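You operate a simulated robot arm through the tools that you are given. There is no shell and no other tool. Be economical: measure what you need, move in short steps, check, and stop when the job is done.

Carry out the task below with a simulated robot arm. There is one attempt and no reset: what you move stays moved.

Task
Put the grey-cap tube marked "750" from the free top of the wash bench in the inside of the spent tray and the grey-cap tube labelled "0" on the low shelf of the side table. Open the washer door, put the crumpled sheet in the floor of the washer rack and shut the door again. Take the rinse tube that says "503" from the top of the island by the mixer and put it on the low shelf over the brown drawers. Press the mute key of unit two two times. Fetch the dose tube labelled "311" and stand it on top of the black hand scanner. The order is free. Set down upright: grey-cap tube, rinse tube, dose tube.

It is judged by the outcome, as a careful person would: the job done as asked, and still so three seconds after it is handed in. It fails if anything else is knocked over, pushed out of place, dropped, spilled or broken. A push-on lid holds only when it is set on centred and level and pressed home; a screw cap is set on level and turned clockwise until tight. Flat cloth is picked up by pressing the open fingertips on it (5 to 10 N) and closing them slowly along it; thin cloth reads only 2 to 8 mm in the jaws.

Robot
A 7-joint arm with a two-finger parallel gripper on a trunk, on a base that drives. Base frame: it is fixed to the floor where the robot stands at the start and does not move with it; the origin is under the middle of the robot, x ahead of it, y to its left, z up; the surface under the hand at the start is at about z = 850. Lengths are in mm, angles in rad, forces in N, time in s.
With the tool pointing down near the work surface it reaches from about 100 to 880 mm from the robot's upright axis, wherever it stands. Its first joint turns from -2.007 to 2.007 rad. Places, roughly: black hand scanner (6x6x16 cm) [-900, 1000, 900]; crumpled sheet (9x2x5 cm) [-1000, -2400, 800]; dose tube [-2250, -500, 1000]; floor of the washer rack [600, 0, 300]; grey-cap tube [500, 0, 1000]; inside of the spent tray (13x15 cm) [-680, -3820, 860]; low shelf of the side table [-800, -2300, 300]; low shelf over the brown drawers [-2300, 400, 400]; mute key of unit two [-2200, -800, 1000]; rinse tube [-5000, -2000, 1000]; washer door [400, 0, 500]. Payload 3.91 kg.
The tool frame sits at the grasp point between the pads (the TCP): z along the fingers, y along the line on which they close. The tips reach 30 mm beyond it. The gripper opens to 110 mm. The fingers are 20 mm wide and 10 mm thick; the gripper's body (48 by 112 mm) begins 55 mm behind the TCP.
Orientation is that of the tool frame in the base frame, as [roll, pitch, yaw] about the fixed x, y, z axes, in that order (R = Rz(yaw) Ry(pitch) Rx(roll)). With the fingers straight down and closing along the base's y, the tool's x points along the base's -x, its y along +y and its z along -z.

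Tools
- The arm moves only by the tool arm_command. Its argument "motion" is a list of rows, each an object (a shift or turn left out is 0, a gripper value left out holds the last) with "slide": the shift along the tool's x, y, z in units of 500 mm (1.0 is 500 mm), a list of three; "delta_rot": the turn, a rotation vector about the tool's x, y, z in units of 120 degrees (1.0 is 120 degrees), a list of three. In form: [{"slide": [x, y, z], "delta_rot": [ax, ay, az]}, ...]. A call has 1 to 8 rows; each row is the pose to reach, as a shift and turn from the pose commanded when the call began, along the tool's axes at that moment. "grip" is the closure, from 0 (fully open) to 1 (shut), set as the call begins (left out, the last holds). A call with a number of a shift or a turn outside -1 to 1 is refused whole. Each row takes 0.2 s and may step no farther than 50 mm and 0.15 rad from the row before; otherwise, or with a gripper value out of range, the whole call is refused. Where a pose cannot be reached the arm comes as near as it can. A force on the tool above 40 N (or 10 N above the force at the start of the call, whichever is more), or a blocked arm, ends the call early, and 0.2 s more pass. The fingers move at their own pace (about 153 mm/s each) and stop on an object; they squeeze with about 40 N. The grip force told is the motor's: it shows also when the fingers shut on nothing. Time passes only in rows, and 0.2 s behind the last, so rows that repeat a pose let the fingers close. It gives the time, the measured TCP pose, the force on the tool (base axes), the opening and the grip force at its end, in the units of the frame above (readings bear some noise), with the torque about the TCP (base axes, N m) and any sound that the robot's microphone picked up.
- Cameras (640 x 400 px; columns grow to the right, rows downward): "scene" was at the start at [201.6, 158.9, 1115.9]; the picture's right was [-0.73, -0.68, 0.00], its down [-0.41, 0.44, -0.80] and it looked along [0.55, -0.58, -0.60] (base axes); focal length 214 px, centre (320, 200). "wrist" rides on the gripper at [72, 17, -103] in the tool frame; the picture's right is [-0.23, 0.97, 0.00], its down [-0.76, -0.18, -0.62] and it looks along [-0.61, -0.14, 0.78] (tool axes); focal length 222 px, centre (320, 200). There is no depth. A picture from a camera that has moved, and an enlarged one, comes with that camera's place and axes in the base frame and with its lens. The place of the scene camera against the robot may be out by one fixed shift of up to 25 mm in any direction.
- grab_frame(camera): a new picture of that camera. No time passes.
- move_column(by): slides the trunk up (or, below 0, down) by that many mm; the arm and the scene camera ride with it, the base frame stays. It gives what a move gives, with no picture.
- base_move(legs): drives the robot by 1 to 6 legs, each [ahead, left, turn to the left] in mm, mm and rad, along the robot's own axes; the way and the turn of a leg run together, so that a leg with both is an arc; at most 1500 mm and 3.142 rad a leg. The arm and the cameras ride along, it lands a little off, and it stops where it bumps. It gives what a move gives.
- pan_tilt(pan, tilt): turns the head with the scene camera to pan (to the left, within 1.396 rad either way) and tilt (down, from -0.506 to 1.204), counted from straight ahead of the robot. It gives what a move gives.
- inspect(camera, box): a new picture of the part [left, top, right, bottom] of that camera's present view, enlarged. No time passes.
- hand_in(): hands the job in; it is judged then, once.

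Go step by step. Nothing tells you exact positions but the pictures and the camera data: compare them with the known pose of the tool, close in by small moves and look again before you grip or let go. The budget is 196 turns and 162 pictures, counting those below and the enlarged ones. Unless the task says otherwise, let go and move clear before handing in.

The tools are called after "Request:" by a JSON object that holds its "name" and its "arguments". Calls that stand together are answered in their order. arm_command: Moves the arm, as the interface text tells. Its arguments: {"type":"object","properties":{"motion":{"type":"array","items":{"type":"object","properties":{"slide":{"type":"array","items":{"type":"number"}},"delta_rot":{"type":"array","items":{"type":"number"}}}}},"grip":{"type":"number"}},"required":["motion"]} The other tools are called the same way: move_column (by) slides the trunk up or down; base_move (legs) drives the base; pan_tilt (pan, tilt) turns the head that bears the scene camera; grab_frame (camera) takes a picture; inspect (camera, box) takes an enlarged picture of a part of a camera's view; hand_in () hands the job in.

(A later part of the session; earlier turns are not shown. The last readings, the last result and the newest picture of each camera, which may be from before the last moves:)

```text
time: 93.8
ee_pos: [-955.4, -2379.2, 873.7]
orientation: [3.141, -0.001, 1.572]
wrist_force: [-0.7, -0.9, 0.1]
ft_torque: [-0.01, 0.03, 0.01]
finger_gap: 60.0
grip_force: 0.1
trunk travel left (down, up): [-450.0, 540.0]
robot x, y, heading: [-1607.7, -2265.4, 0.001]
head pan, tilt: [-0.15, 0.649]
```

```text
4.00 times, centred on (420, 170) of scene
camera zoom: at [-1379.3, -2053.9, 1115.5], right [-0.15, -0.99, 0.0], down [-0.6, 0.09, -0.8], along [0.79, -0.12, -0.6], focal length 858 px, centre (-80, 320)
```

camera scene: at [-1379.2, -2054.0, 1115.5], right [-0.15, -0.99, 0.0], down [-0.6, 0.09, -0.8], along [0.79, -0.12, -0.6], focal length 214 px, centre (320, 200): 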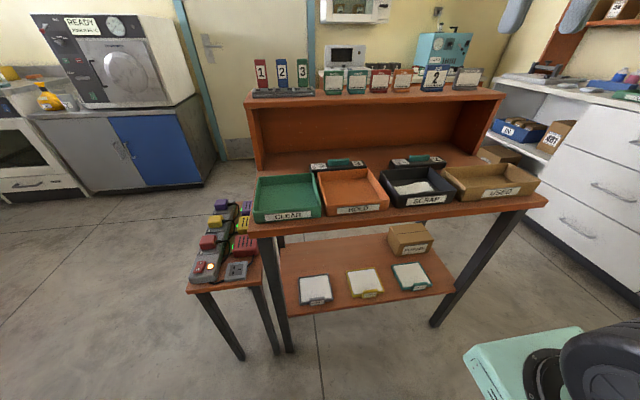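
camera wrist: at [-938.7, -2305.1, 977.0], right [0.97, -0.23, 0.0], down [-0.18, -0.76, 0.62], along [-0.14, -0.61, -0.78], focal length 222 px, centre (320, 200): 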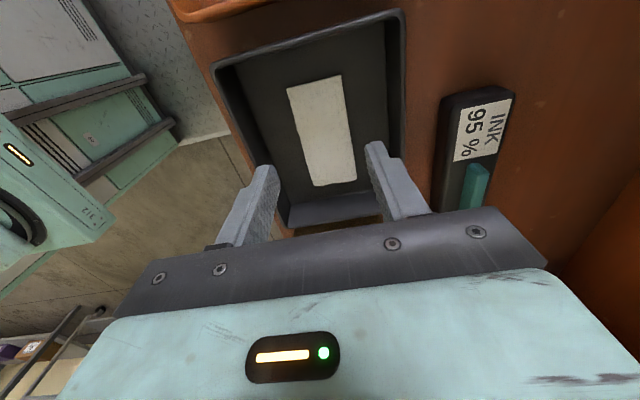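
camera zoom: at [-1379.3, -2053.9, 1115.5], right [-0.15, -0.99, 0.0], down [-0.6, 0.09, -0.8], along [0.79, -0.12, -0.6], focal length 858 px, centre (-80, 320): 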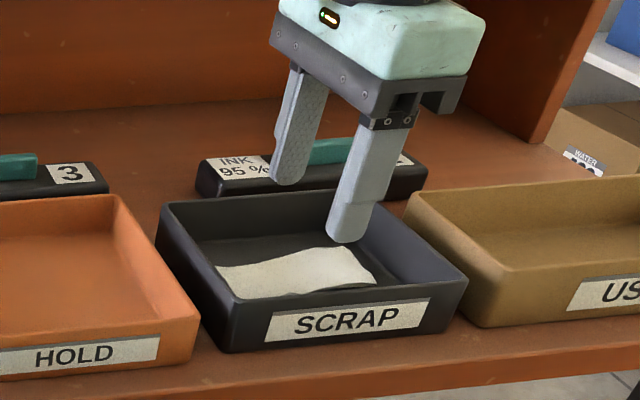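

I shift 3 mm toward -x and lower in small steps into the tray.

Request:
{"name": "arm_command", "arguments": {"motion": [{"slide": [0.004, -0.006, 0.03]}, {"slide": [0.004, -0.006, 0.06]}, {"slide": [0.004, -0.006, 0.078]}]}}

Request:
{"name": "grab_frame", "arguments": {"camera": "wrist"}}

```text
time: 94.6
ee_pos: [-956.7, -2377.3, 834.1]
orientation: [-3.141, 0.0, 1.572]
wrist_force: [0.4, 0.8, -0.3]
ft_torque: [-0.01, 0.04, -0.01]
finger_gap: 60.1
grip_force: 0.1
trunk travel left (down, up): [-450.0, 540.0]
robot x, y, heading: [-1604.2, -2264.4, 0.002]
head pan, tilt: [-0.15, 0.649]
```

```text
126 pictures are left
camera wrist: at [-940.6, -2304.1, 937.5], right [0.97, -0.23, 0.0], down [-0.18, -0.76, 0.62], along [-0.14, -0.61, -0.78], focal length 222 px, centre (320, 200)
```

wrist: 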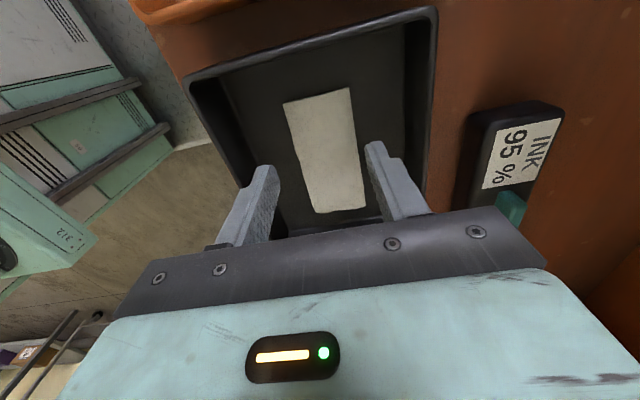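

Still above the sheet. I continue down in small steps with force checks.

Request:
{"name": "arm_command", "arguments": {"motion": [{"slide": [0, 0, 0.012]}, {"slide": [0, 0, 0.024]}]}}

Request:
{"name": "grab_frame", "arguments": {"camera": "wrist"}}

Request:
{"name": "inspect", "arguments": {"camera": "scene", "box": [360, 120, 480, 220]}}

```text
time: 95.2
ee_pos: [-956.2, -2378.6, 820.5]
orientation: [-3.141, 0.0, 1.573]
wrist_force: [0.6, 0.1, -0.5]
ft_torque: [-0.01, -0.02, 0.01]
finger_gap: 59.6
grip_force: 0.0
trunk travel left (down, up): [-450.0, 540.0]
robot x, y, heading: [-1605.9, -2265.2, 0.01]
head pan, tilt: [-0.15, 0.649]
```

```text
125 pictures are left
camera wrist: at [-940.2, -2304.8, 924.7], right [0.97, -0.23, 0.0], down [-0.18, -0.76, 0.62], along [-0.14, -0.61, -0.78], focal length 222 px, centre (320, 200)
```

wrist: 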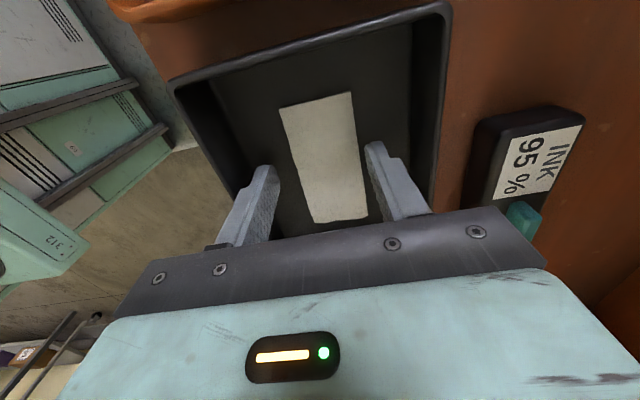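

```text
4.00 times, centred on (420, 170) of scene
camera zoom: at [-1379.2, -2053.9, 1115.4], right [-0.15, -0.99, 0.0], down [-0.6, 0.09, -0.8], along [0.79, -0.12, -0.6], focal length 858 px, centre (-80, 320)
```

zoom: 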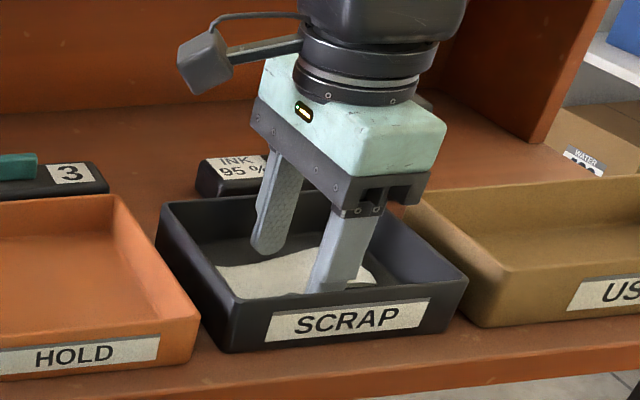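

Request:
{"name": "arm_command", "arguments": {"motion": [{"slide": [0, 0, 0.01]}, {"slide": [0, 0, 0.02]}]}}

Request:
{"name": "arm_command", "arguments": {"motion": [{"slide": [0, 0, 0.008]}, {"slide": [0, 0, 0.016]}]}}

Request:
{"name": "grab_frame", "arguments": {"camera": "wrist"}}

```text
time: 95.8
ee_pos: [-955.1, -2378.3, 814.8]
orientation: [3.136, -0.002, 1.572]
wrist_force: [-2.1, -2.7, 33.6]
ft_torque: [-0.02, 1.25, 0.18]
finger_gap: 60.9
grip_force: 0.7
trunk travel left (down, up): [-450.0, 540.0]
robot x, y, heading: [-1605.4, -2260.2, 0.003]
head pan, tilt: [-0.15, 0.649]
```

```text
time: 96.1
ee_pos: [-955.4, -2376.9, 814.8]
orientation: [3.134, -0.002, 1.573]
wrist_force: [-5.2, 0.4, 23.3]
ft_torque: [0.0, 0.98, -0.03]
finger_gap: 62.4
grip_force: 2.7
trunk travel left (down, up): [-450.0, 540.0]
robot x, y, heading: [-1608.9, -2268.1, 0.006]
head pan, tilt: [-0.15, 0.649]
stopped in row 1: the force on the tool passed its limit at 50 N (the readings are from after the stop); the commanded pose is now the measured one
```

```text
123 pictures are left
camera wrist: at [-939.5, -2304.6, 918.6], right [0.97, -0.23, 0.01], down [-0.18, -0.76, 0.62], along [-0.13, -0.61, -0.78], focal length 222 px, centre (320, 200)
```

wrist: 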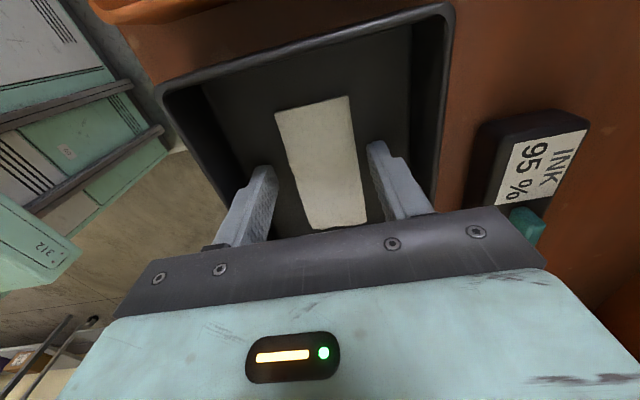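

The near finger touched the tray floor. I lift 3 mm and close on the sheet.

Request:
{"name": "arm_command", "arguments": {"motion": [{"slide": [0, 0.004, -0.006]}, {"slide": [0, 0.004, -0.006]}]}}

Request:
{"name": "arm_command", "arguments": {"motion": [{"slide": [0, 0, 0]}, {"slide": [0, 0, 0]}, {"slide": [0, 0, 0]}, {"slide": [0, 0, 0]}], "grip": 1.0}}

Request:
{"name": "grab_frame", "arguments": {"camera": "wrist"}}

```text
time: 96.7
ee_pos: [-952.4, -2378.6, 816.1]
orientation: [3.135, 0.0, 1.573]
wrist_force: [-0.8, -0.3, 0.6]
ft_torque: [0.01, 0.01, 0.03]
finger_gap: 60.0
grip_force: 0.0
trunk travel left (down, up): [-450.0, 540.0]
robot x, y, heading: [-1609.1, -2264.7, 0.001]
head pan, tilt: [-0.15, 0.649]
```

```text
time: 97.7
ee_pos: [-952.1, -2378.3, 817.2]
orientation: [3.135, 0.0, 1.574]
wrist_force: [0.0, 0.6, -0.5]
ft_torque: [0.0, 0.01, -0.01]
finger_gap: 41.1
grip_force: 39.9
trunk travel left (down, up): [-450.0, 540.0]
robot x, y, heading: [-1606.8, -2266.2, 0.006]
head pan, tilt: [-0.15, 0.649]
```

```text
122 pictures are left
camera wrist: at [-936.6, -2304.7, 920.2], right [0.97, -0.23, 0.01], down [-0.18, -0.76, 0.62], along [-0.14, -0.61, -0.78], focal length 222 px, centre (320, 200)
```

wrist: 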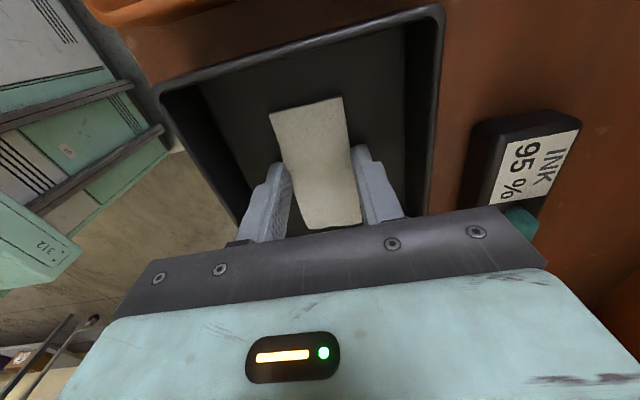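

Gripped at 41 mm width. I lift straight up.

Request:
{"name": "arm_command", "arguments": {"motion": [{"slide": [0, 0, -0.04]}, {"slide": [0, 0, -0.12]}, {"slide": [0, 0, -0.2]}, {"slide": [0, 0, -0.28]}, {"slide": [0, 0, -0.36]}, {"slide": [0, 0, -0.44]}, {"slide": [0, 0, -0.52]}]}}

Request:
{"name": "grab_frame", "arguments": {"camera": "wrist"}}

```text
time: 99.3
ee_pos: [-953.4, -2378.2, 1076.7]
orientation: [3.136, 0.0, 1.572]
wrist_force: [-1.2, 0.0, -0.4]
ft_torque: [-0.01, 0.01, 0.02]
finger_gap: 40.8
grip_force: 40.4
trunk travel left (down, up): [-450.0, 540.0]
robot x, y, heading: [-1601.8, -2263.3, 0.0]
head pan, tilt: [-0.15, 0.649]
```

```text
121 pictures are left
camera wrist: at [-938.0, -2305.2, 1180.2], right [0.97, -0.23, 0.01], down [-0.18, -0.76, 0.62], along [-0.14, -0.61, -0.78], focal length 222 px, centre (320, 200)
```

wrist: 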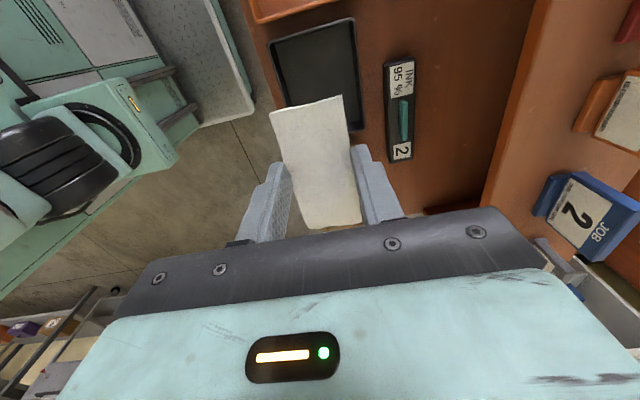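

The sheet is held. I retract the arm and drive back to the wash bench to study the washer door.

Request:
{"name": "arm_command", "arguments": {"motion": [{"slide": [0, -0.08, -0.03]}, {"slide": [0, -0.16, -0.06]}, {"slide": [0, -0.24, -0.09]}, {"slide": [0, -0.32, -0.12]}]}}

Request:
{"name": "base_move", "arguments": {"legs": [[0, 1100, 0], [600, 1080, 0], [600, 0, 0]]}}

Request:
{"name": "pan_tilt", "arguments": {"pan": -0.1, "tilt": 0.75}}

Request:
{"name": "grab_frame", "arguments": {"camera": "scene"}}

```text
time: 100.3
ee_pos: [-1112.6, -2379.4, 1135.6]
orientation: [3.136, 0.0, 1.571]
wrist_force: [0.8, 0.0, -0.6]
ft_torque: [0.0, 0.03, 0.01]
finger_gap: 41.0
grip_force: 39.6
trunk travel left (down, up): [-450.0, 540.0]
robot x, y, heading: [-1609.7, -2264.6, -0.003]
head pan, tilt: [-0.15, 0.649]
```

```text
time: 114.8
ee_pos: [120.9, -205.2, 1136.3]
orientation: [3.135, 0.0, 1.566]
wrist_force: [0.0, -0.5, -0.3]
ft_torque: [0.01, 0.0, 0.01]
finger_gap: 40.9
grip_force: 40.2
trunk travel left (down, up): [-450.0, 540.0]
robot x, y, heading: [-369.6, -86.6, -0.003]
head pan, tilt: [-0.15, 0.649]
```

```text
time: 115.5
ee_pos: [122.2, -204.6, 1136.4]
orientation: [3.135, 0.0, 1.564]
wrist_force: [0.4, -0.6, -0.5]
ft_torque: [-0.03, -0.02, -0.02]
finger_gap: 41.4
grip_force: 40.1
trunk travel left (down, up): [-450.0, 540.0]
robot x, y, heading: [-371.1, -83.1, -0.002]
head pan, tilt: [-0.099, 0.75]
```

```text
120 pictures are left
camera scene: at [-145.8, 125.7, 1106.9], right [-0.1, -0.99, 0.0], down [-0.68, 0.07, -0.73], along [0.73, -0.07, -0.68], focal length 214 px, centre (320, 200)
```

scene: 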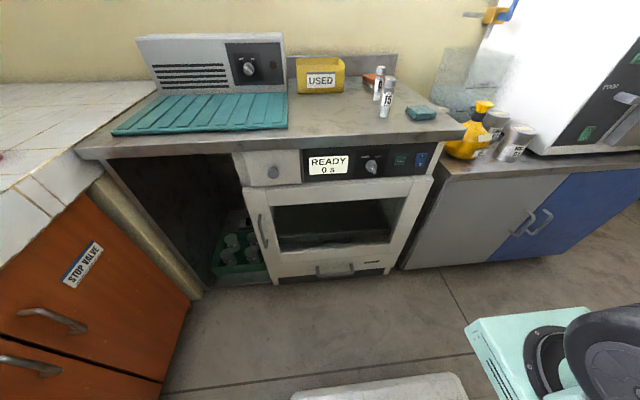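

The washer has a windowed door with a vertical handle at its left edge. I enlarge it.

Request:
{"name": "inspect", "arguments": {"camera": "scene", "box": [220, 130, 460, 290]}}

Request:
{"name": "pan_tilt", "arguments": {"pan": -0.1, "tilt": 0.9}}

Request:
{"name": "grab_frame", "arguments": {"camera": "wrist"}}

```text
2.50 times, centred on (340, 210) of scene
camera zoom: at [-145.8, 125.7, 1106.9], right [-0.1, -0.99, 0.0], down [-0.68, 0.07, -0.73], along [0.73, -0.07, -0.68], focal length 536 px, centre (270, 175)
```

zoom: 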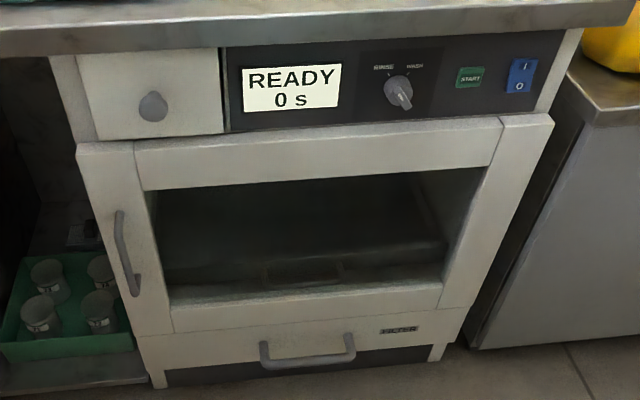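

```text
time: 116.2
ee_pos: [121.7, -204.3, 1136.1]
orientation: [3.135, 0.0, 1.567]
wrist_force: [0.3, -0.2, 0.6]
ft_torque: [-0.01, -0.02, -0.01]
finger_gap: 41.1
grip_force: 40.2
trunk travel left (down, up): [-450.0, 540.0]
robot x, y, heading: [-365.6, -86.3, 0.001]
head pan, tilt: [-0.099, 0.901]
```

```text
118 pictures are left
camera wrist: at [137.7, -132.2, 1239.7], right [0.97, -0.23, 0.01], down [-0.19, -0.76, 0.62], along [-0.14, -0.61, -0.78], focal length 222 px, centre (320, 200)
```

wrist: 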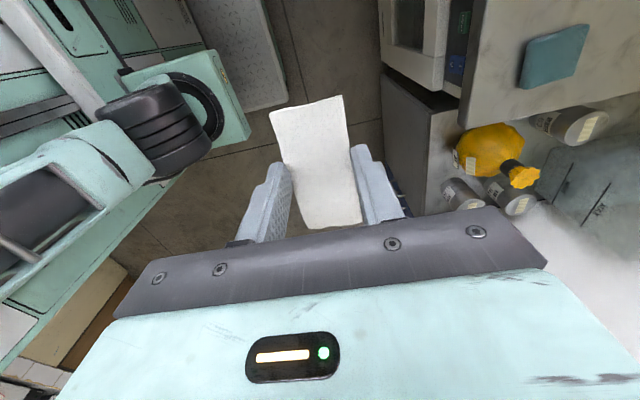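

The door is hinged at the right with its handle at the left, so I need a free hand: I'll lay the sheet on the free bench front for now. Drive closer first.

Request:
{"name": "base_move", "arguments": {"legs": [[300, 150, 0]]}}

Request:
{"name": "arm_command", "arguments": {"motion": [{"slide": [0.04, 0.03, 0.05]}, {"slide": [0.08, 0.06, 0.1]}, {"slide": [0.12, 0.09, 0.15]}, {"slide": [0.14, 0.12, 0.22]}, {"slide": [0.14, 0.12, 0.3]}, {"slide": [0.14, 0.12, 0.38]}, {"slide": [0.14, 0.12, 0.44]}]}}

Request:
{"name": "grab_frame", "arguments": {"camera": "wrist"}}

Request:
{"name": "grab_frame", "arguments": {"camera": "scene"}}

```text
time: 118.4
ee_pos: [420.9, -60.3, 1136.8]
orientation: [3.135, 0.001, 1.562]
wrist_force: [-0.6, -0.2, -0.3]
ft_torque: [-0.01, -0.01, -0.03]
finger_gap: 41.3
grip_force: 40.1
trunk travel left (down, up): [-450.0, 540.0]
robot x, y, heading: [-67.4, 62.9, -0.005]
head pan, tilt: [-0.099, 0.901]
```

```text
time: 120.0
ee_pos: [482.9, 8.6, 916.5]
orientation: [3.135, 0.002, 1.563]
wrist_force: [-0.8, 0.1, 0.7]
ft_torque: [0.01, 0.03, -0.01]
finger_gap: 40.9
grip_force: 39.6
trunk travel left (down, up): [-450.0, 540.0]
robot x, y, heading: [-71.6, 60.4, -0.005]
head pan, tilt: [-0.099, 0.901]
```

```text
117 pictures are left
camera wrist: at [499.5, 81.3, 1019.5], right [0.97, -0.24, 0.01], down [-0.19, -0.76, 0.62], along [-0.14, -0.61, -0.78], focal length 222 px, centre (320, 200)
```

wrist: 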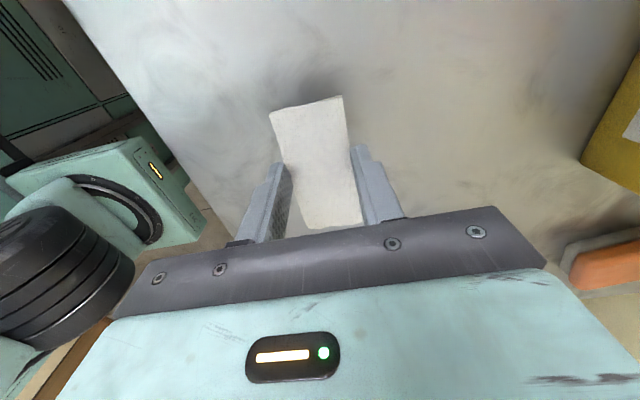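

```text
116 pictures are left
camera scene: at [147.9, 272.2, 1095.0], right [-0.11, -0.99, 0.0], down [-0.78, 0.08, -0.62], along [0.62, -0.07, -0.78], focal length 214 px, centre (320, 200)
```

scene: 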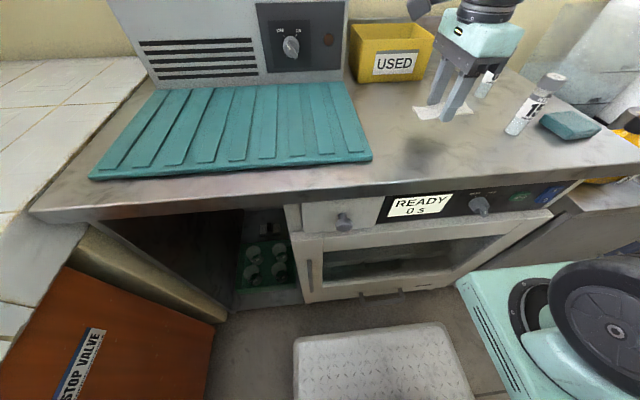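

Hand is over the free steel. I lower the sheet until it touches.

Request:
{"name": "arm_command", "arguments": {"motion": [{"slide": [0, 0, 0.03]}, {"slide": [0, 0, 0.055]}]}}

Request:
{"name": "arm_command", "arguments": {"motion": [{"slide": [0, 0, 0.008]}, {"slide": [0, 0, 0.014]}]}}

Request:
{"name": "grab_frame", "arguments": {"camera": "scene"}}

```text
time: 120.6
ee_pos: [482.5, 8.8, 888.6]
orientation: [3.134, -0.002, 1.562]
wrist_force: [0.3, 0.7, 0.3]
ft_torque: [-0.01, -0.06, -0.01]
finger_gap: 40.9
grip_force: 39.5
trunk travel left (down, up): [-450.0, 540.0]
robot x, y, heading: [-71.4, 63.3, -0.005]
head pan, tilt: [-0.099, 0.901]
```

```text
time: 121.2
ee_pos: [482.7, 8.4, 881.4]
orientation: [3.135, -0.001, 1.562]
wrist_force: [-0.8, -0.2, 0.1]
ft_torque: [-0.02, 0.01, 0.01]
finger_gap: 41.1
grip_force: 39.9
trunk travel left (down, up): [-450.0, 540.0]
robot x, y, heading: [-74.1, 57.3, -0.005]
head pan, tilt: [-0.099, 0.901]
```

```text
115 pictures are left
camera scene: at [148.0, 272.2, 1094.9], right [-0.11, -0.99, 0.0], down [-0.78, 0.08, -0.62], along [0.62, -0.07, -0.78], focal length 214 px, centre (320, 200)
```

scene: 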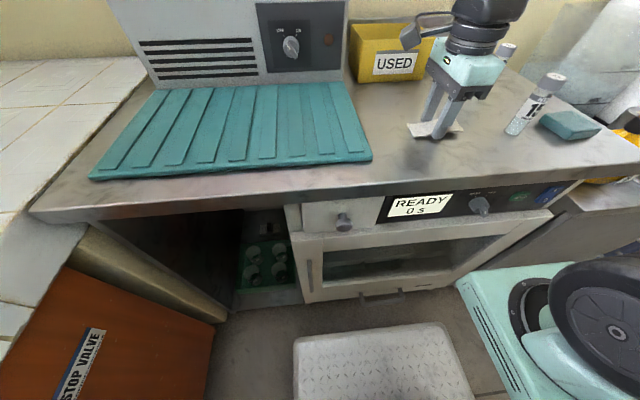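

Request:
{"name": "arm_command", "arguments": {"motion": [{"slide": [0, 0, 0.005]}, {"slide": [0, 0, 0.005]}]}}

Request:
{"name": "arm_command", "arguments": {"motion": [{"slide": [0, 0, 0]}, {"slide": [0, 0, 0]}, {"slide": [0, 0, -0.06]}, {"slide": [0, 0, -0.14]}, {"slide": [0, 0, -0.22]}, {"slide": [0, 0, -0.3]}, {"slide": [0, 0, -0.38]}], "grip": 0.4}}

Request:
{"name": "grab_frame", "arguments": {"camera": "wrist"}}

```text
time: 121.8
ee_pos: [483.4, 6.9, 880.2]
orientation: [3.133, 0.0, 1.561]
wrist_force: [-0.7, -0.3, 14.6]
ft_torque: [-0.29, 0.22, 0.0]
finger_gap: 40.9
grip_force: 40.3
trunk travel left (down, up): [-450.0, 540.0]
robot x, y, heading: [-68.7, 58.8, -0.01]
head pan, tilt: [-0.099, 0.901]
```

```text
time: 123.4
ee_pos: [481.0, 7.4, 1070.1]
orientation: [3.136, 0.0, 1.562]
wrist_force: [0.4, 0.7, 0.7]
ft_torque: [0.02, 0.01, 0.0]
finger_gap: 66.1
grip_force: 0.0
trunk travel left (down, up): [-450.0, 540.0]
robot x, y, heading: [-73.8, 59.8, -0.006]
head pan, tilt: [-0.099, 0.901]
```

```text
114 pictures are left
camera wrist: at [498.0, 80.3, 1174.1], right [0.97, -0.24, 0.01], down [-0.19, -0.76, 0.62], along [-0.14, -0.61, -0.78], focal length 222 px, centre (320, 200)
```

wrist: 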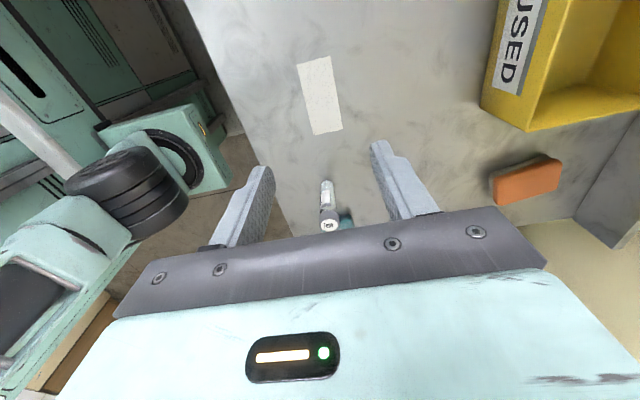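

The sheet lies on the bench front. I now back away and try turning the wrist so its camera will sit above the hand when I point it forward at the door handle.

Request:
{"name": "base_move", "arguments": {"legs": [[-230, 140, 0]]}}

Request:
{"name": "arm_command", "arguments": {"motion": [{"delta_rot": [0, 0, 0.068]}, {"delta_rot": [0, 0, 0.136]}, {"delta_rot": [0, 0, 0.204]}, {"delta_rot": [0, 0, 0.272]}, {"delta_rot": [0, 0, 0.34]}, {"delta_rot": [0, 0, 0.408]}, {"delta_rot": [0, 0, 0.476]}, {"delta_rot": [0, 0, 0.544]}]}}

Request:
{"name": "arm_command", "arguments": {"motion": [{"delta_rot": [0, 0, 0.068]}, {"delta_rot": [0, 0, 0.136]}, {"delta_rot": [0, 0, 0.204]}, {"delta_rot": [0, 0, 0.204]}]}}

```text
time: 125.3
ee_pos: [248.9, 148.3, 1069.9]
orientation: [3.133, 0.001, 1.561]
wrist_force: [0.0, -0.2, 0.1]
ft_torque: [0.0, 0.02, 0.01]
finger_gap: 66.4
grip_force: 0.0
trunk travel left (down, up): [-450.0, 540.0]
robot x, y, heading: [-302.9, 201.2, -0.007]
head pan, tilt: [-0.099, 0.901]
```

```text
time: 127.1
ee_pos: [249.0, 147.8, 1070.9]
orientation: [3.138, -0.006, 0.42]
wrist_force: [-0.1, 0.1, 0.0]
ft_torque: [-0.02, -0.01, 0.01]
finger_gap: 66.1
grip_force: 0.0
trunk travel left (down, up): [-450.0, 540.0]
robot x, y, heading: [-299.5, 198.7, -0.005]
head pan, tilt: [-0.099, 0.901]
```

```text
time: 128.1
ee_pos: [249.0, 148.4, 1069.8]
orientation: [-3.141, -0.005, -0.001]
wrist_force: [-0.9, -0.1, -0.3]
ft_torque: [-0.01, 0.02, 0.01]
finger_gap: 66.2
grip_force: 0.1
trunk travel left (down, up): [-450.0, 540.0]
robot x, y, heading: [-306.2, 200.3, -0.004]
head pan, tilt: [-0.099, 0.901]
```

The wrist allows it. Now I pitch the tool forward, then lower the trunk.

Request:
{"name": "arm_command", "arguments": {"motion": [{"delta_rot": [0, 0.068, 0]}, {"delta_rot": [0, 0.136, 0]}, {"delta_rot": [0, 0.204, 0]}, {"delta_rot": [0, 0.272, 0]}, {"delta_rot": [0, 0.34, 0]}, {"delta_rot": [0, 0.408, 0]}, {"delta_rot": [0, 0.476, 0]}, {"delta_rot": [0, 0.544, 0]}], "grip": 0.0}}

Request:
{"name": "arm_command", "arguments": {"motion": [{"delta_rot": [0, 0.068, 0]}, {"delta_rot": [0, 0.136, 0]}, {"delta_rot": [0, 0.206, 0]}, {"delta_rot": [0, 0.206, 0]}]}}

Request:
{"name": "grab_frame", "arguments": {"camera": "scene"}}

```text
time: 129.9
ee_pos: [327.6, 148.7, 994.8]
orientation: [-3.116, -1.085, -0.022]
wrist_force: [-0.2, -1.0, 0.2]
ft_torque: [0.03, -0.03, 0.01]
finger_gap: 109.7
grip_force: 0.0
out of reach, approached as far as the arm can: row 1, 2, 3, 4, 5, 6, 7, 8
trunk travel left (down, up): [-450.0, 540.0]
robot x, y, heading: [-299.5, 197.5, -0.007]
head pan, tilt: [-0.099, 0.901]
```

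```text
time: 130.9
ee_pos: [347.9, 156.7, 1015.7]
orientation: [-2.827, -1.527, -0.305]
wrist_force: [-0.1, -0.1, -0.2]
ft_torque: [0.0, 0.03, -0.02]
finger_gap: 109.6
grip_force: 0.0
out of reach, approached as far as the arm can: row 2, 3, 4
trunk travel left (down, up): [-450.0, 540.0]
robot x, y, heading: [-302.7, 195.8, -0.006]
head pan, tilt: [-0.099, 0.901]
```

```text
113 pictures are left
camera scene: at [-84.1, 412.6, 1094.9], right [-0.11, -0.99, 0.0], down [-0.78, 0.08, -0.62], along [0.62, -0.07, -0.78], focal length 214 px, centre (320, 200)
```

scene: 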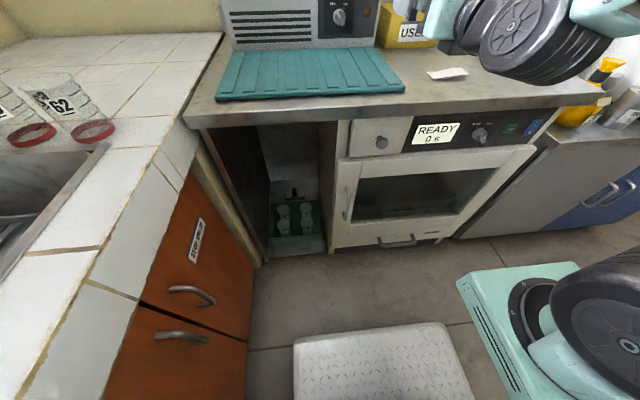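

Pointing forward the hand needs more reach (about 650 mm ahead), so I'll work with the robot farther back. I back up and lower the trunk.

Request:
{"name": "base_move", "arguments": {"legs": [[-220, 0, 0]]}}

Request:
{"name": "move_column", "arguments": {"by": -445}}

Request:
{"name": "grab_frame", "arguments": {"camera": "wrist"}}

Request:
{"name": "pan_tilt", "arguments": {"pan": -0.2, "tilt": 0.35}}

Request:
{"name": "grab_frame", "arguments": {"camera": "scene"}}

```text
time: 132.6
ee_pos: [126.4, 161.7, 1016.1]
orientation: [-2.838, -1.528, -0.292]
wrist_force: [-0.2, 0.5, -0.5]
ft_torque: [-0.01, 0.01, 0.0]
finger_gap: 110.0
grip_force: 0.0
trunk travel left (down, up): [-450.0, 540.0]
robot x, y, heading: [-526.6, 197.2, -0.007]
head pan, tilt: [-0.099, 0.901]
```

```text
refused: -445 is not a number from -400 to 400
```

```text
112 pictures are left
camera wrist: at [25.5, 142.7, 1092.4], right [0.0, -0.97, -0.24], down [-0.66, 0.18, -0.73], along [0.75, 0.16, -0.64], focal length 222 px, centre (320, 200)
```

wrist: 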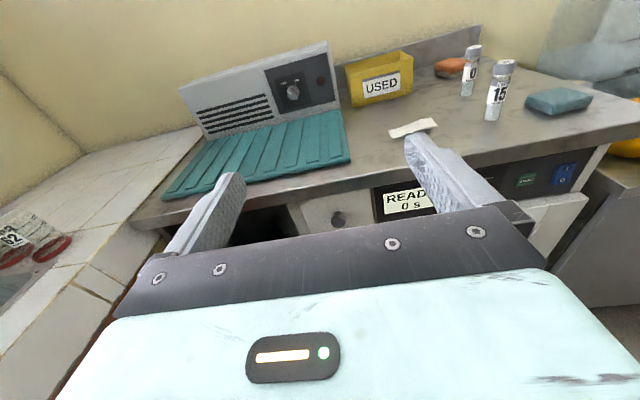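

```text
time: 133.6
ee_pos: [126.2, 160.8, 1016.3]
orientation: [-2.837, -1.526, -0.289]
wrist_force: [-0.1, 0.2, -0.7]
ft_torque: [0.04, -0.02, -0.01]
finger_gap: 110.0
grip_force: 0.1
trunk travel left (down, up): [-450.0, 540.0]
robot x, y, heading: [-528.4, 199.8, 0.004]
head pan, tilt: [-0.201, 0.351]
```

```text
111 pictures are left
camera scene: at [-290.4, 403.3, 1142.4], right [-0.2, -0.98, 0.0], down [-0.34, 0.07, -0.94], along [0.92, -0.19, -0.34], focal length 214 px, centre (320, 200)
```

scene: 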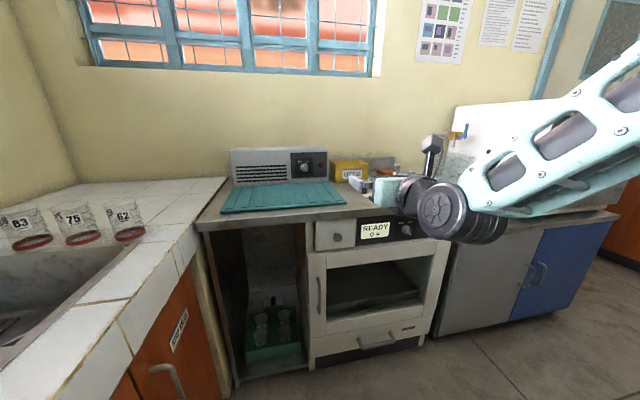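

Good view of door and handle at about (365,278,510). Lower the trunk by 400.

Request:
{"name": "move_column", "arguments": {"by": -400}}

Request:
{"name": "grab_frame", "arguments": {"camera": "wrist"}}

Request:
{"name": "grab_frame", "arguments": {"camera": "scene"}}

```text
time: 137.4
ee_pos: [125.6, 161.7, 616.5]
orientation: [-2.84, -1.527, -0.29]
wrist_force: [-0.2, -0.4, 0.3]
ft_torque: [-0.01, 0.02, 0.02]
finger_gap: 109.9
grip_force: 0.1
trunk travel left (down, up): [-50.0, 940.0]
robot x, y, heading: [-520.9, 196.1, -0.002]
head pan, tilt: [-0.201, 0.351]
```

```text
110 pictures are left
camera wrist: at [25.5, 142.8, 692.4], right [0.0, -0.97, -0.24], down [-0.66, 0.18, -0.73], along [0.75, 0.16, -0.64], focal length 222 px, centre (320, 200)
```

wrist: 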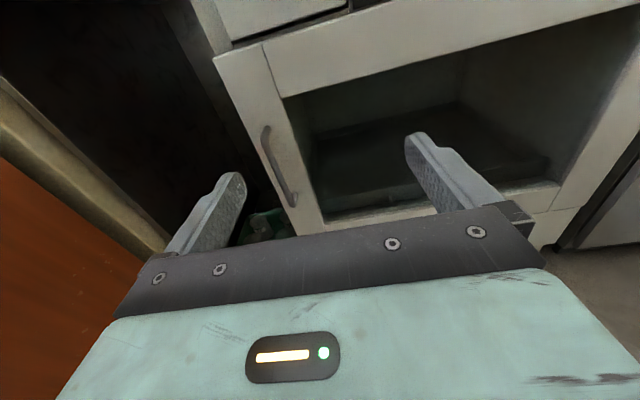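

```text
109 pictures are left
camera scene: at [-290.4, 403.3, 742.5], right [-0.2, -0.98, 0.0], down [-0.34, 0.07, -0.94], along [0.92, -0.19, -0.34], focal length 214 px, centre (320, 200)
```

scene: 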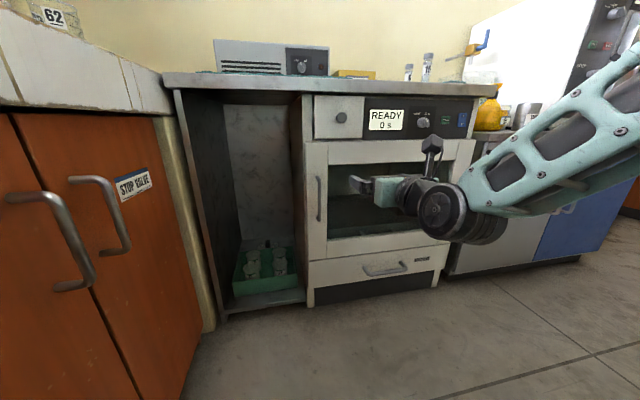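

Handle bar is at about (362,269) from z 420 to 580. I drive 130 mm closer and move the hand toward a pre-grasp in front of it.

Request:
{"name": "base_move", "arguments": {"legs": [[130, 0, 0]]}}

Request:
{"name": "arm_command", "arguments": {"motion": [{"slide": [-0.06, -0.05, 0.0]}, {"slide": [-0.12, -0.1, 0.0]}, {"slide": [-0.18, -0.16, 0.0]}, {"slide": [-0.22, -0.21, 0.0]}]}}

```text
time: 138.7
ee_pos: [256.4, 160.1, 616.0]
orientation: [-2.838, -1.527, -0.292]
wrist_force: [0.0, -0.5, 0.0]
ft_torque: [-0.01, -0.02, 0.0]
finger_gap: 109.9
grip_force: 0.0
trunk travel left (down, up): [-50.0, 940.0]
robot x, y, heading: [-391.6, 197.7, -0.008]
head pan, tilt: [-0.201, 0.351]
```

```text
time: 139.7
ee_pos: [252.7, 268.6, 507.6]
orientation: [-2.831, -1.527, -0.297]
wrist_force: [0.4, -0.1, -0.8]
ft_torque: [0.04, 0.06, 0.02]
finger_gap: 110.1
grip_force: 0.1
out of reach, approached as far as the arm can: row 1, 2
trunk travel left (down, up): [-50.0, 940.0]
robot x, y, heading: [-393.1, 200.8, -0.009]
head pan, tilt: [-0.201, 0.351]
```

Request:
{"name": "arm_command", "arguments": {"motion": [{"slide": [0, 0, 0.05]}, {"slide": [0, 0, 0.1]}], "grip": 0.45}}

Request:
{"name": "grab_frame", "arguments": {"camera": "wrist"}}

Request:
{"name": "inspect", "arguments": {"camera": "scene", "box": [280, 130, 440, 240]}}

```text
time: 140.3
ee_pos: [301.2, 269.7, 504.4]
orientation: [-2.838, -1.526, -0.294]
wrist_force: [-0.1, 0.7, 0.1]
ft_torque: [-0.03, 0.02, -0.02]
finger_gap: 60.6
grip_force: 0.0
trunk travel left (down, up): [-50.0, 940.0]
robot x, y, heading: [-392.3, 199.2, -0.002]
head pan, tilt: [-0.201, 0.351]
```

```text
108 pictures are left
camera wrist: at [201.0, 250.3, 582.0], right [0.0, -0.97, -0.24], down [-0.66, 0.18, -0.73], along [0.75, 0.16, -0.64], focal length 222 px, centre (320, 200)
```

wrist: 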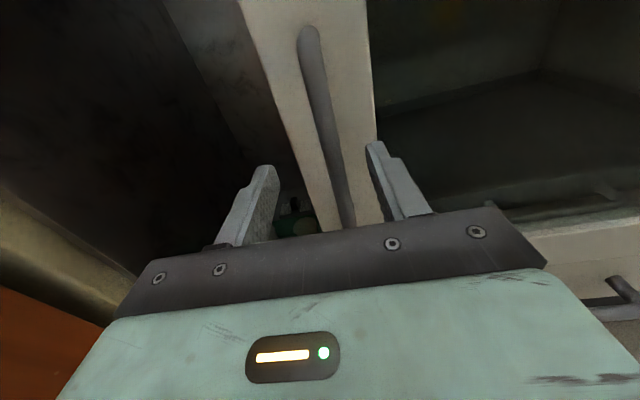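

```text
3.64 times, centred on (360, 185) of scene
camera zoom: at [-158.8, 402.5, 742.5], right [-0.2, -0.98, 0.0], down [-0.34, 0.07, -0.94], along [0.92, -0.19, -0.34], focal length 780 px, centre (174, 254)
```

zoom: 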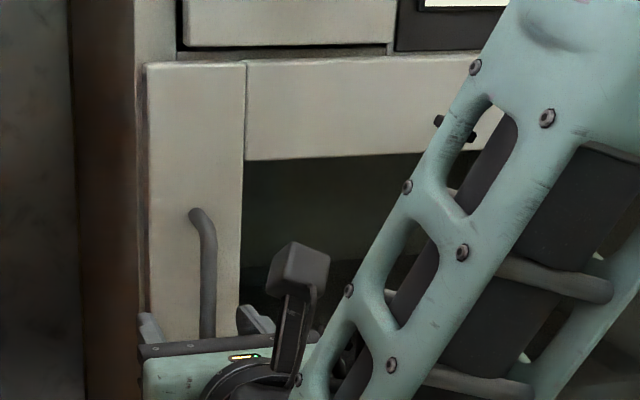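

The bar is between the fingers. I advance 48 mm and close.

Request:
{"name": "arm_command", "arguments": {"motion": [{"slide": [0, 0, 0.05]}, {"slide": [0, 0, 0.096]}]}}

Request:
{"name": "arm_command", "arguments": {"motion": [{"slide": [0, 0, 0]}, {"slide": [0, 0, 0]}, {"slide": [0, 0, 0]}], "grip": 1.0}}

Request:
{"name": "grab_frame", "arguments": {"camera": "wrist"}}

```text
time: 140.9
ee_pos: [336.6, 269.5, 503.9]
orientation: [-2.85, -1.527, -0.279]
wrist_force: [-14.9, -3.6, 5.6]
ft_torque: [-0.18, -0.27, -0.63]
finger_gap: 61.5
grip_force: 1.4
trunk travel left (down, up): [-50.0, 940.0]
robot x, y, heading: [-392.7, 202.1, -0.002]
head pan, tilt: [-0.201, 0.351]
stopped in row 2: the force on the tool passed its limit at 159 N (the readings are from after the stop); the commanded pose is now the measured one
```

```text
time: 141.3
ee_pos: [336.2, 259.7, 502.5]
orientation: [-2.991, -1.526, -0.156]
wrist_force: [-25.9, -25.6, 6.2]
ft_torque: [-0.57, -0.53, 0.09]
finger_gap: 11.9
grip_force: 39.8
trunk travel left (down, up): [-50.0, 940.0]
robot x, y, heading: [-392.0, 201.0, -0.008]
head pan, tilt: [-0.201, 0.351]
stopped in row 2: the force on the tool passed its limit at 43 N (the readings are from after the stop); the commanded pose is now the measured one
```

```text
106 pictures are left
camera wrist: at [235.8, 243.3, 579.2], right [-0.02, -0.97, -0.23], down [-0.66, 0.19, -0.73], along [0.75, 0.14, -0.64], focal length 222 px, centre (320, 200)
```

wrist: 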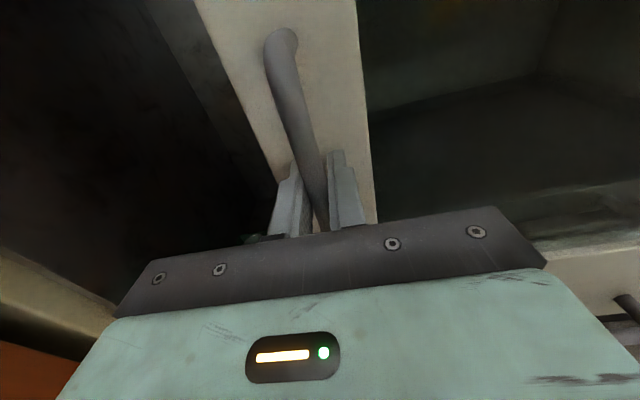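

The pads hold the bar (tips touch the door at x≈368). I pull gently straight back first.

Request:
{"name": "arm_command", "arguments": {"motion": [{"slide": [0, 0, -0.02]}, {"slide": [0, 0, -0.04]}, {"slide": [0, 0, -0.06]}, {"slide": [0, 0, -0.08]}]}}

Request:
{"name": "grab_frame", "arguments": {"camera": "scene"}}

```text
time: 142.2
ee_pos: [312.1, 257.2, 502.8]
orientation: [-3.023, -1.522, -0.13]
wrist_force: [2.6, -2.3, -1.5]
ft_torque: [-0.44, -0.17, 0.45]
finger_gap: 11.8
grip_force: 45.5
trunk travel left (down, up): [-50.0, 940.0]
robot x, y, heading: [-391.4, 195.2, -0.005]
head pan, tilt: [-0.201, 0.351]
stopped in row 4: the force on the tool passed its limit at 48 N (the readings are from after the stop); the commanded pose is now the measured one
```

```text
105 pictures are left
camera scene: at [-158.6, 401.4, 742.4], right [-0.21, -0.98, 0.0], down [-0.34, 0.07, -0.94], along [0.92, -0.19, -0.34], focal length 214 px, centre (320, 200)
```

scene: 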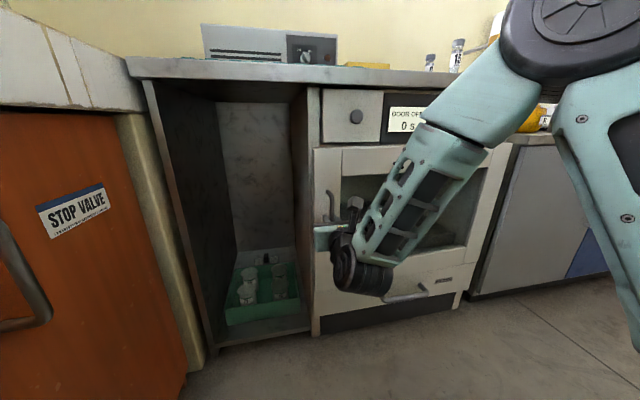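

The display shows DOOR OPEN. I swing the door by driving the base in an arc about the hinge.

Request:
{"name": "base_move", "arguments": {"legs": [[-98, -152, 0.2]]}}

Request:
{"name": "grab_frame", "arguments": {"camera": "wrist"}}

```text
time: 143.7
ee_pos: [201.9, 235.8, 502.0]
orientation: [-3.003, -1.521, 0.056]
wrist_force: [-5.8, 17.4, -3.3]
ft_torque: [-0.48, 0.23, -0.09]
finger_gap: 11.6
grip_force: 45.2
trunk travel left (down, up): [-50.0, 940.0]
robot x, y, heading: [-472.9, 37.9, 0.199]
head pan, tilt: [-0.201, 0.351]
```

```text
104 pictures are left
camera wrist: at [106.4, 199.7, 579.5], right [0.18, -0.96, -0.23], down [-0.68, 0.05, -0.73], along [0.71, 0.29, -0.64], focal length 222 px, centre (320, 200)
```

wrist: 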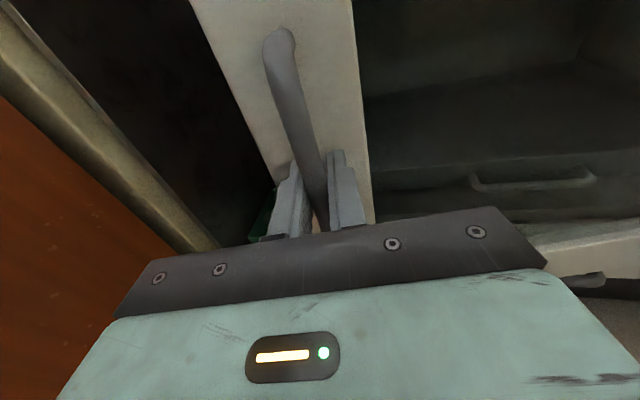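

It swings nicely. I continue the same arc.

Request:
{"name": "base_move", "arguments": {"legs": [[-98, -152, 0.2], [-98, -152, 0.2]]}}

Request:
{"name": "base_move", "arguments": {"legs": [[-98, -152, 0.2], [-98, -152, 0.2]]}}

Request:
{"name": "grab_frame", "arguments": {"camera": "wrist"}}

Request:
{"name": "grab_frame", "arguments": {"camera": "scene"}}

```text
time: 146.9
ee_pos: [4.8, 131.8, 501.0]
orientation: [-2.999, -1.52, 0.459]
wrist_force: [-0.2, 0.1, -0.7]
ft_torque: [-0.22, -0.48, -0.01]
finger_gap: 11.7
grip_force: 44.8
trunk travel left (down, up): [-50.0, 940.0]
robot x, y, heading: [-542.0, -318.2, 0.586]
head pan, tilt: [-0.201, 0.351]
stopped in leg 2: the force on the tool passed its limit at 40 N (the readings are from after the stop); the commanded pose is now the measured one
```

```text
time: 149.9
ee_pos: [-139.1, -40.6, 501.9]
orientation: [-2.986, -1.517, 0.857]
wrist_force: [-0.5, 0.4, -0.8]
ft_torque: [0.05, -0.57, 0.02]
finger_gap: 11.7
grip_force: 45.1
trunk travel left (down, up): [-50.0, 940.0]
robot x, y, heading: [-468.2, -667.1, 0.99]
head pan, tilt: [-0.201, 0.351]
stopped in leg 2: the force on the tool passed its limit at 40 N (the readings are from after the stop); the commanded pose is now the measured one
```

```text
103 pictures are left
camera wrist: at [-177.7, -133.7, 579.7], right [0.82, -0.53, -0.23], down [-0.51, -0.46, -0.73], along [0.27, 0.71, -0.64], focal length 222 px, centre (320, 200)
```

wrist: 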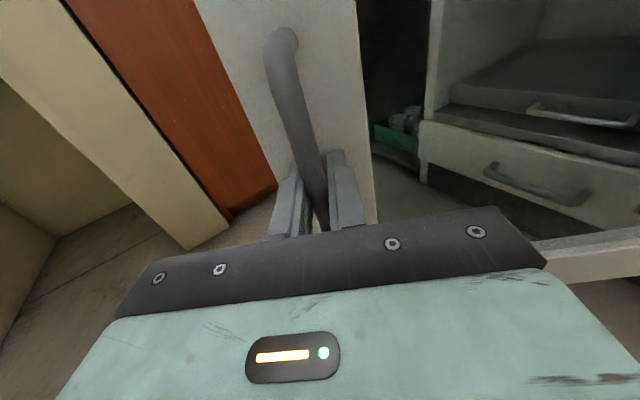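

```text
102 pictures are left
camera scene: at [-491.2, -352.1, 742.5], right [0.71, -0.71, 0.0], down [-0.24, -0.24, -0.94], along [0.66, 0.67, -0.34], focal length 214 px, centre (320, 200)
```

scene: 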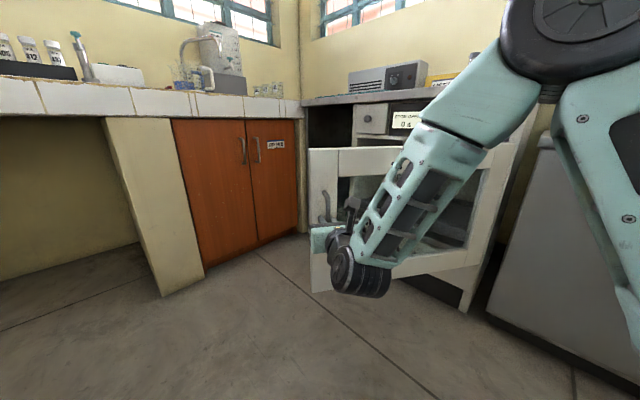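

The door is at about 60°. Two or three more arc steps.

Request:
{"name": "base_move", "arguments": {"legs": [[-94, -154, 0.2]]}}

Request:
{"name": "base_move", "arguments": {"legs": [[-94, -154, 0.2]]}}

Request:
{"name": "base_move", "arguments": {"legs": [[-94, -154, 0.2]]}}

Request:
{"name": "grab_frame", "arguments": {"camera": "wrist"}}

```text
time: 151.2
ee_pos: [-173.3, -116.3, 502.8]
orientation: [-2.971, -1.517, 1.005]
wrist_force: [0.7, 0.0, 1.5]
ft_torque: [-0.29, -0.5, -0.04]
finger_gap: 11.7
grip_force: 44.9
trunk travel left (down, up): [-50.0, 940.0]
robot x, y, heading: [-398.6, -786.0, 1.133]
head pan, tilt: [-0.201, 0.351]
stopped in leg 1: the force on the tool passed its limit at 43 N (the readings are from after the stop); the commanded pose is now the measured one
```

```text
time: 152.7
ee_pos: [-201.9, -224.3, 503.0]
orientation: [-2.954, -1.517, 1.197]
wrist_force: [-39.2, 6.0, -1.8]
ft_torque: [-0.6, -0.52, -0.22]
finger_gap: 11.8
grip_force: 44.7
trunk travel left (down, up): [-50.0, 940.0]
robot x, y, heading: [-278.7, -920.7, 1.334]
head pan, tilt: [-0.201, 0.351]
```

```text
time: 154.2
ee_pos: [-210.5, -336.0, 501.5]
orientation: [-2.94, -1.517, 1.395]
wrist_force: [-41.1, -1.6, -4.0]
ft_torque: [-0.8, -0.63, -0.21]
finger_gap: 11.9
grip_force: 45.1
trunk travel left (down, up): [-50.0, 940.0]
robot x, y, heading: [-145.0, -1036.4, 1.54]
head pan, tilt: [-0.201, 0.351]
```

```text
101 pictures are left
camera wrist: at [-189.7, -433.9, 579.9], right [0.97, 0.01, -0.24], down [-0.17, -0.67, -0.73], along [-0.17, 0.74, -0.65], focal length 222 px, centre (320, 200)
```

wrist: 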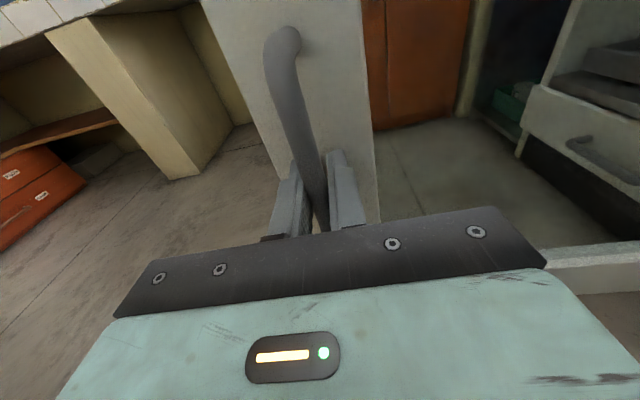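

The door is open past 90°. I release the handle and back away.

Request:
{"name": "arm_command", "arguments": {"motion": [{"slide": [0, 0, 0]}, {"slide": [0, 0, 0]}, {"slide": [0, 0, 0]}], "grip": 0.4}}

Request:
{"name": "base_move", "arguments": {"legs": [[-200, 0, 0]]}}

Request:
{"name": "pan_tilt", "arguments": {"pan": -0.5, "tilt": 0.35}}

Request:
{"name": "grab_frame", "arguments": {"camera": "scene"}}

```text
time: 155.0
ee_pos: [-210.0, -335.4, 502.2]
orientation: [-2.924, -1.517, 1.382]
wrist_force: [0.2, 0.6, 0.0]
ft_torque: [0.0, 0.01, 0.01]
finger_gap: 66.1
grip_force: 0.0
trunk travel left (down, up): [-50.0, 940.0]
robot x, y, heading: [-145.0, -1037.1, 1.535]
head pan, tilt: [-0.201, 0.351]
```

```text
time: 156.6
ee_pos: [-214.3, -538.5, 502.5]
orientation: [-2.925, -1.516, 1.378]
wrist_force: [0.1, 0.2, 0.0]
ft_torque: [0.03, -0.02, 0.01]
finger_gap: 65.8
grip_force: 0.2
trunk travel left (down, up): [-50.0, 940.0]
robot x, y, heading: [-151.2, -1238.1, 1.532]
head pan, tilt: [-0.201, 0.351]
```

```text
time: 157.4
ee_pos: [-214.0, -538.3, 502.6]
orientation: [-2.925, -1.517, 1.377]
wrist_force: [0.5, 0.8, 0.3]
ft_torque: [0.01, 0.02, 0.01]
finger_gap: 66.1
grip_force: 0.1
trunk travel left (down, up): [-50.0, 940.0]
robot x, y, heading: [-153.3, -1238.4, 1.541]
head pan, tilt: [-0.499, 0.351]
```

```text
100 pictures are left
camera scene: at [-304.1, -991.9, 742.5], right [0.86, -0.51, 0.0], down [-0.17, -0.3, -0.94], along [0.48, 0.81, -0.34], focal length 214 px, centre (320, 200)
```

scene: 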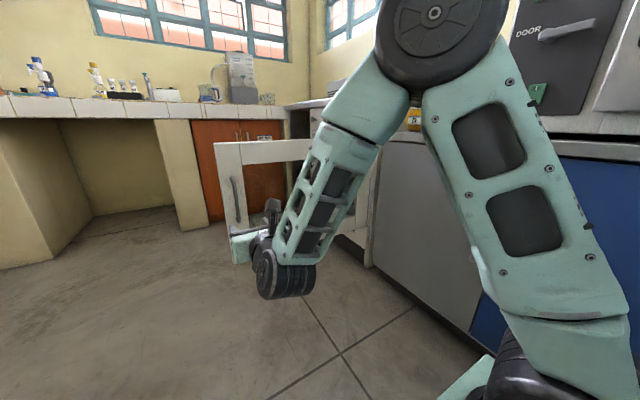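

The door stays open. I raise the trunk, drive around the door's end and face the bench again.

Request:
{"name": "move_column", "arguments": {"by": 400}}

Request:
{"name": "base_move", "arguments": {"legs": [[0, 600, 0], [0, 0, -1.54], [0, 1290, 0]]}}

Request:
{"name": "pan_tilt", "arguments": {"pan": -0.25, "tilt": 0.6}}

Request:
{"name": "grab_frame", "arguments": {"camera": "scene"}}

```text
time: 161.2
ee_pos: [-213.6, -539.3, 903.8]
orientation: [-2.926, -1.516, 1.378]
wrist_force: [-0.4, -1.1, -0.5]
ft_torque: [0.0, 0.02, -0.01]
finger_gap: 65.9
grip_force: 0.0
trunk travel left (down, up): [-450.0, 540.0]
robot x, y, heading: [-152.0, -1237.9, 1.535]
head pan, tilt: [-0.499, 0.351]
```

```text
time: 174.5
ee_pos: [-49.5, 181.2, 902.5]
orientation: [-2.923, -1.519, -0.152]
wrist_force: [0.3, -0.5, -0.2]
ft_torque: [0.02, -0.01, 0.01]
finger_gap: 66.0
grip_force: 0.1
trunk travel left (down, up): [-450.0, 540.0]
robot x, y, heading: [-745.2, 86.5, 0.004]
head pan, tilt: [-0.499, 0.351]
```

```text
time: 175.3
ee_pos: [-50.0, 182.5, 904.0]
orientation: [-2.924, -1.517, -0.152]
wrist_force: [-0.1, -0.4, -0.4]
ft_torque: [-0.01, 0.0, -0.01]
finger_gap: 66.2
grip_force: 0.1
trunk travel left (down, up): [-450.0, 540.0]
robot x, y, heading: [-748.9, 91.8, 0.008]
head pan, tilt: [-0.25, 0.6]
```

```text
99 pictures are left
camera scene: at [-520.0, 292.2, 1119.8], right [-0.24, -0.97, 0.0], down [-0.55, 0.14, -0.83], along [0.8, -0.2, -0.56], focal length 214 px, centre (320, 200)
```

scene: 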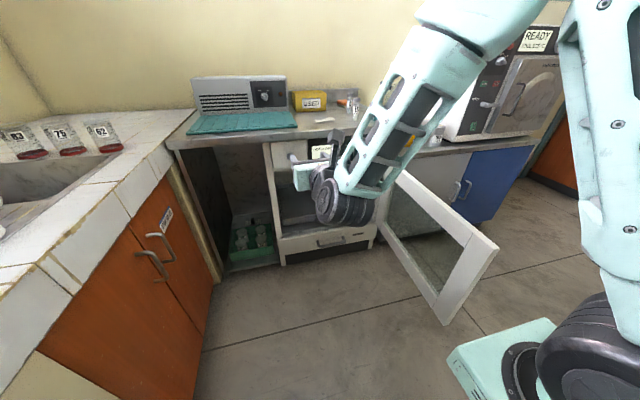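

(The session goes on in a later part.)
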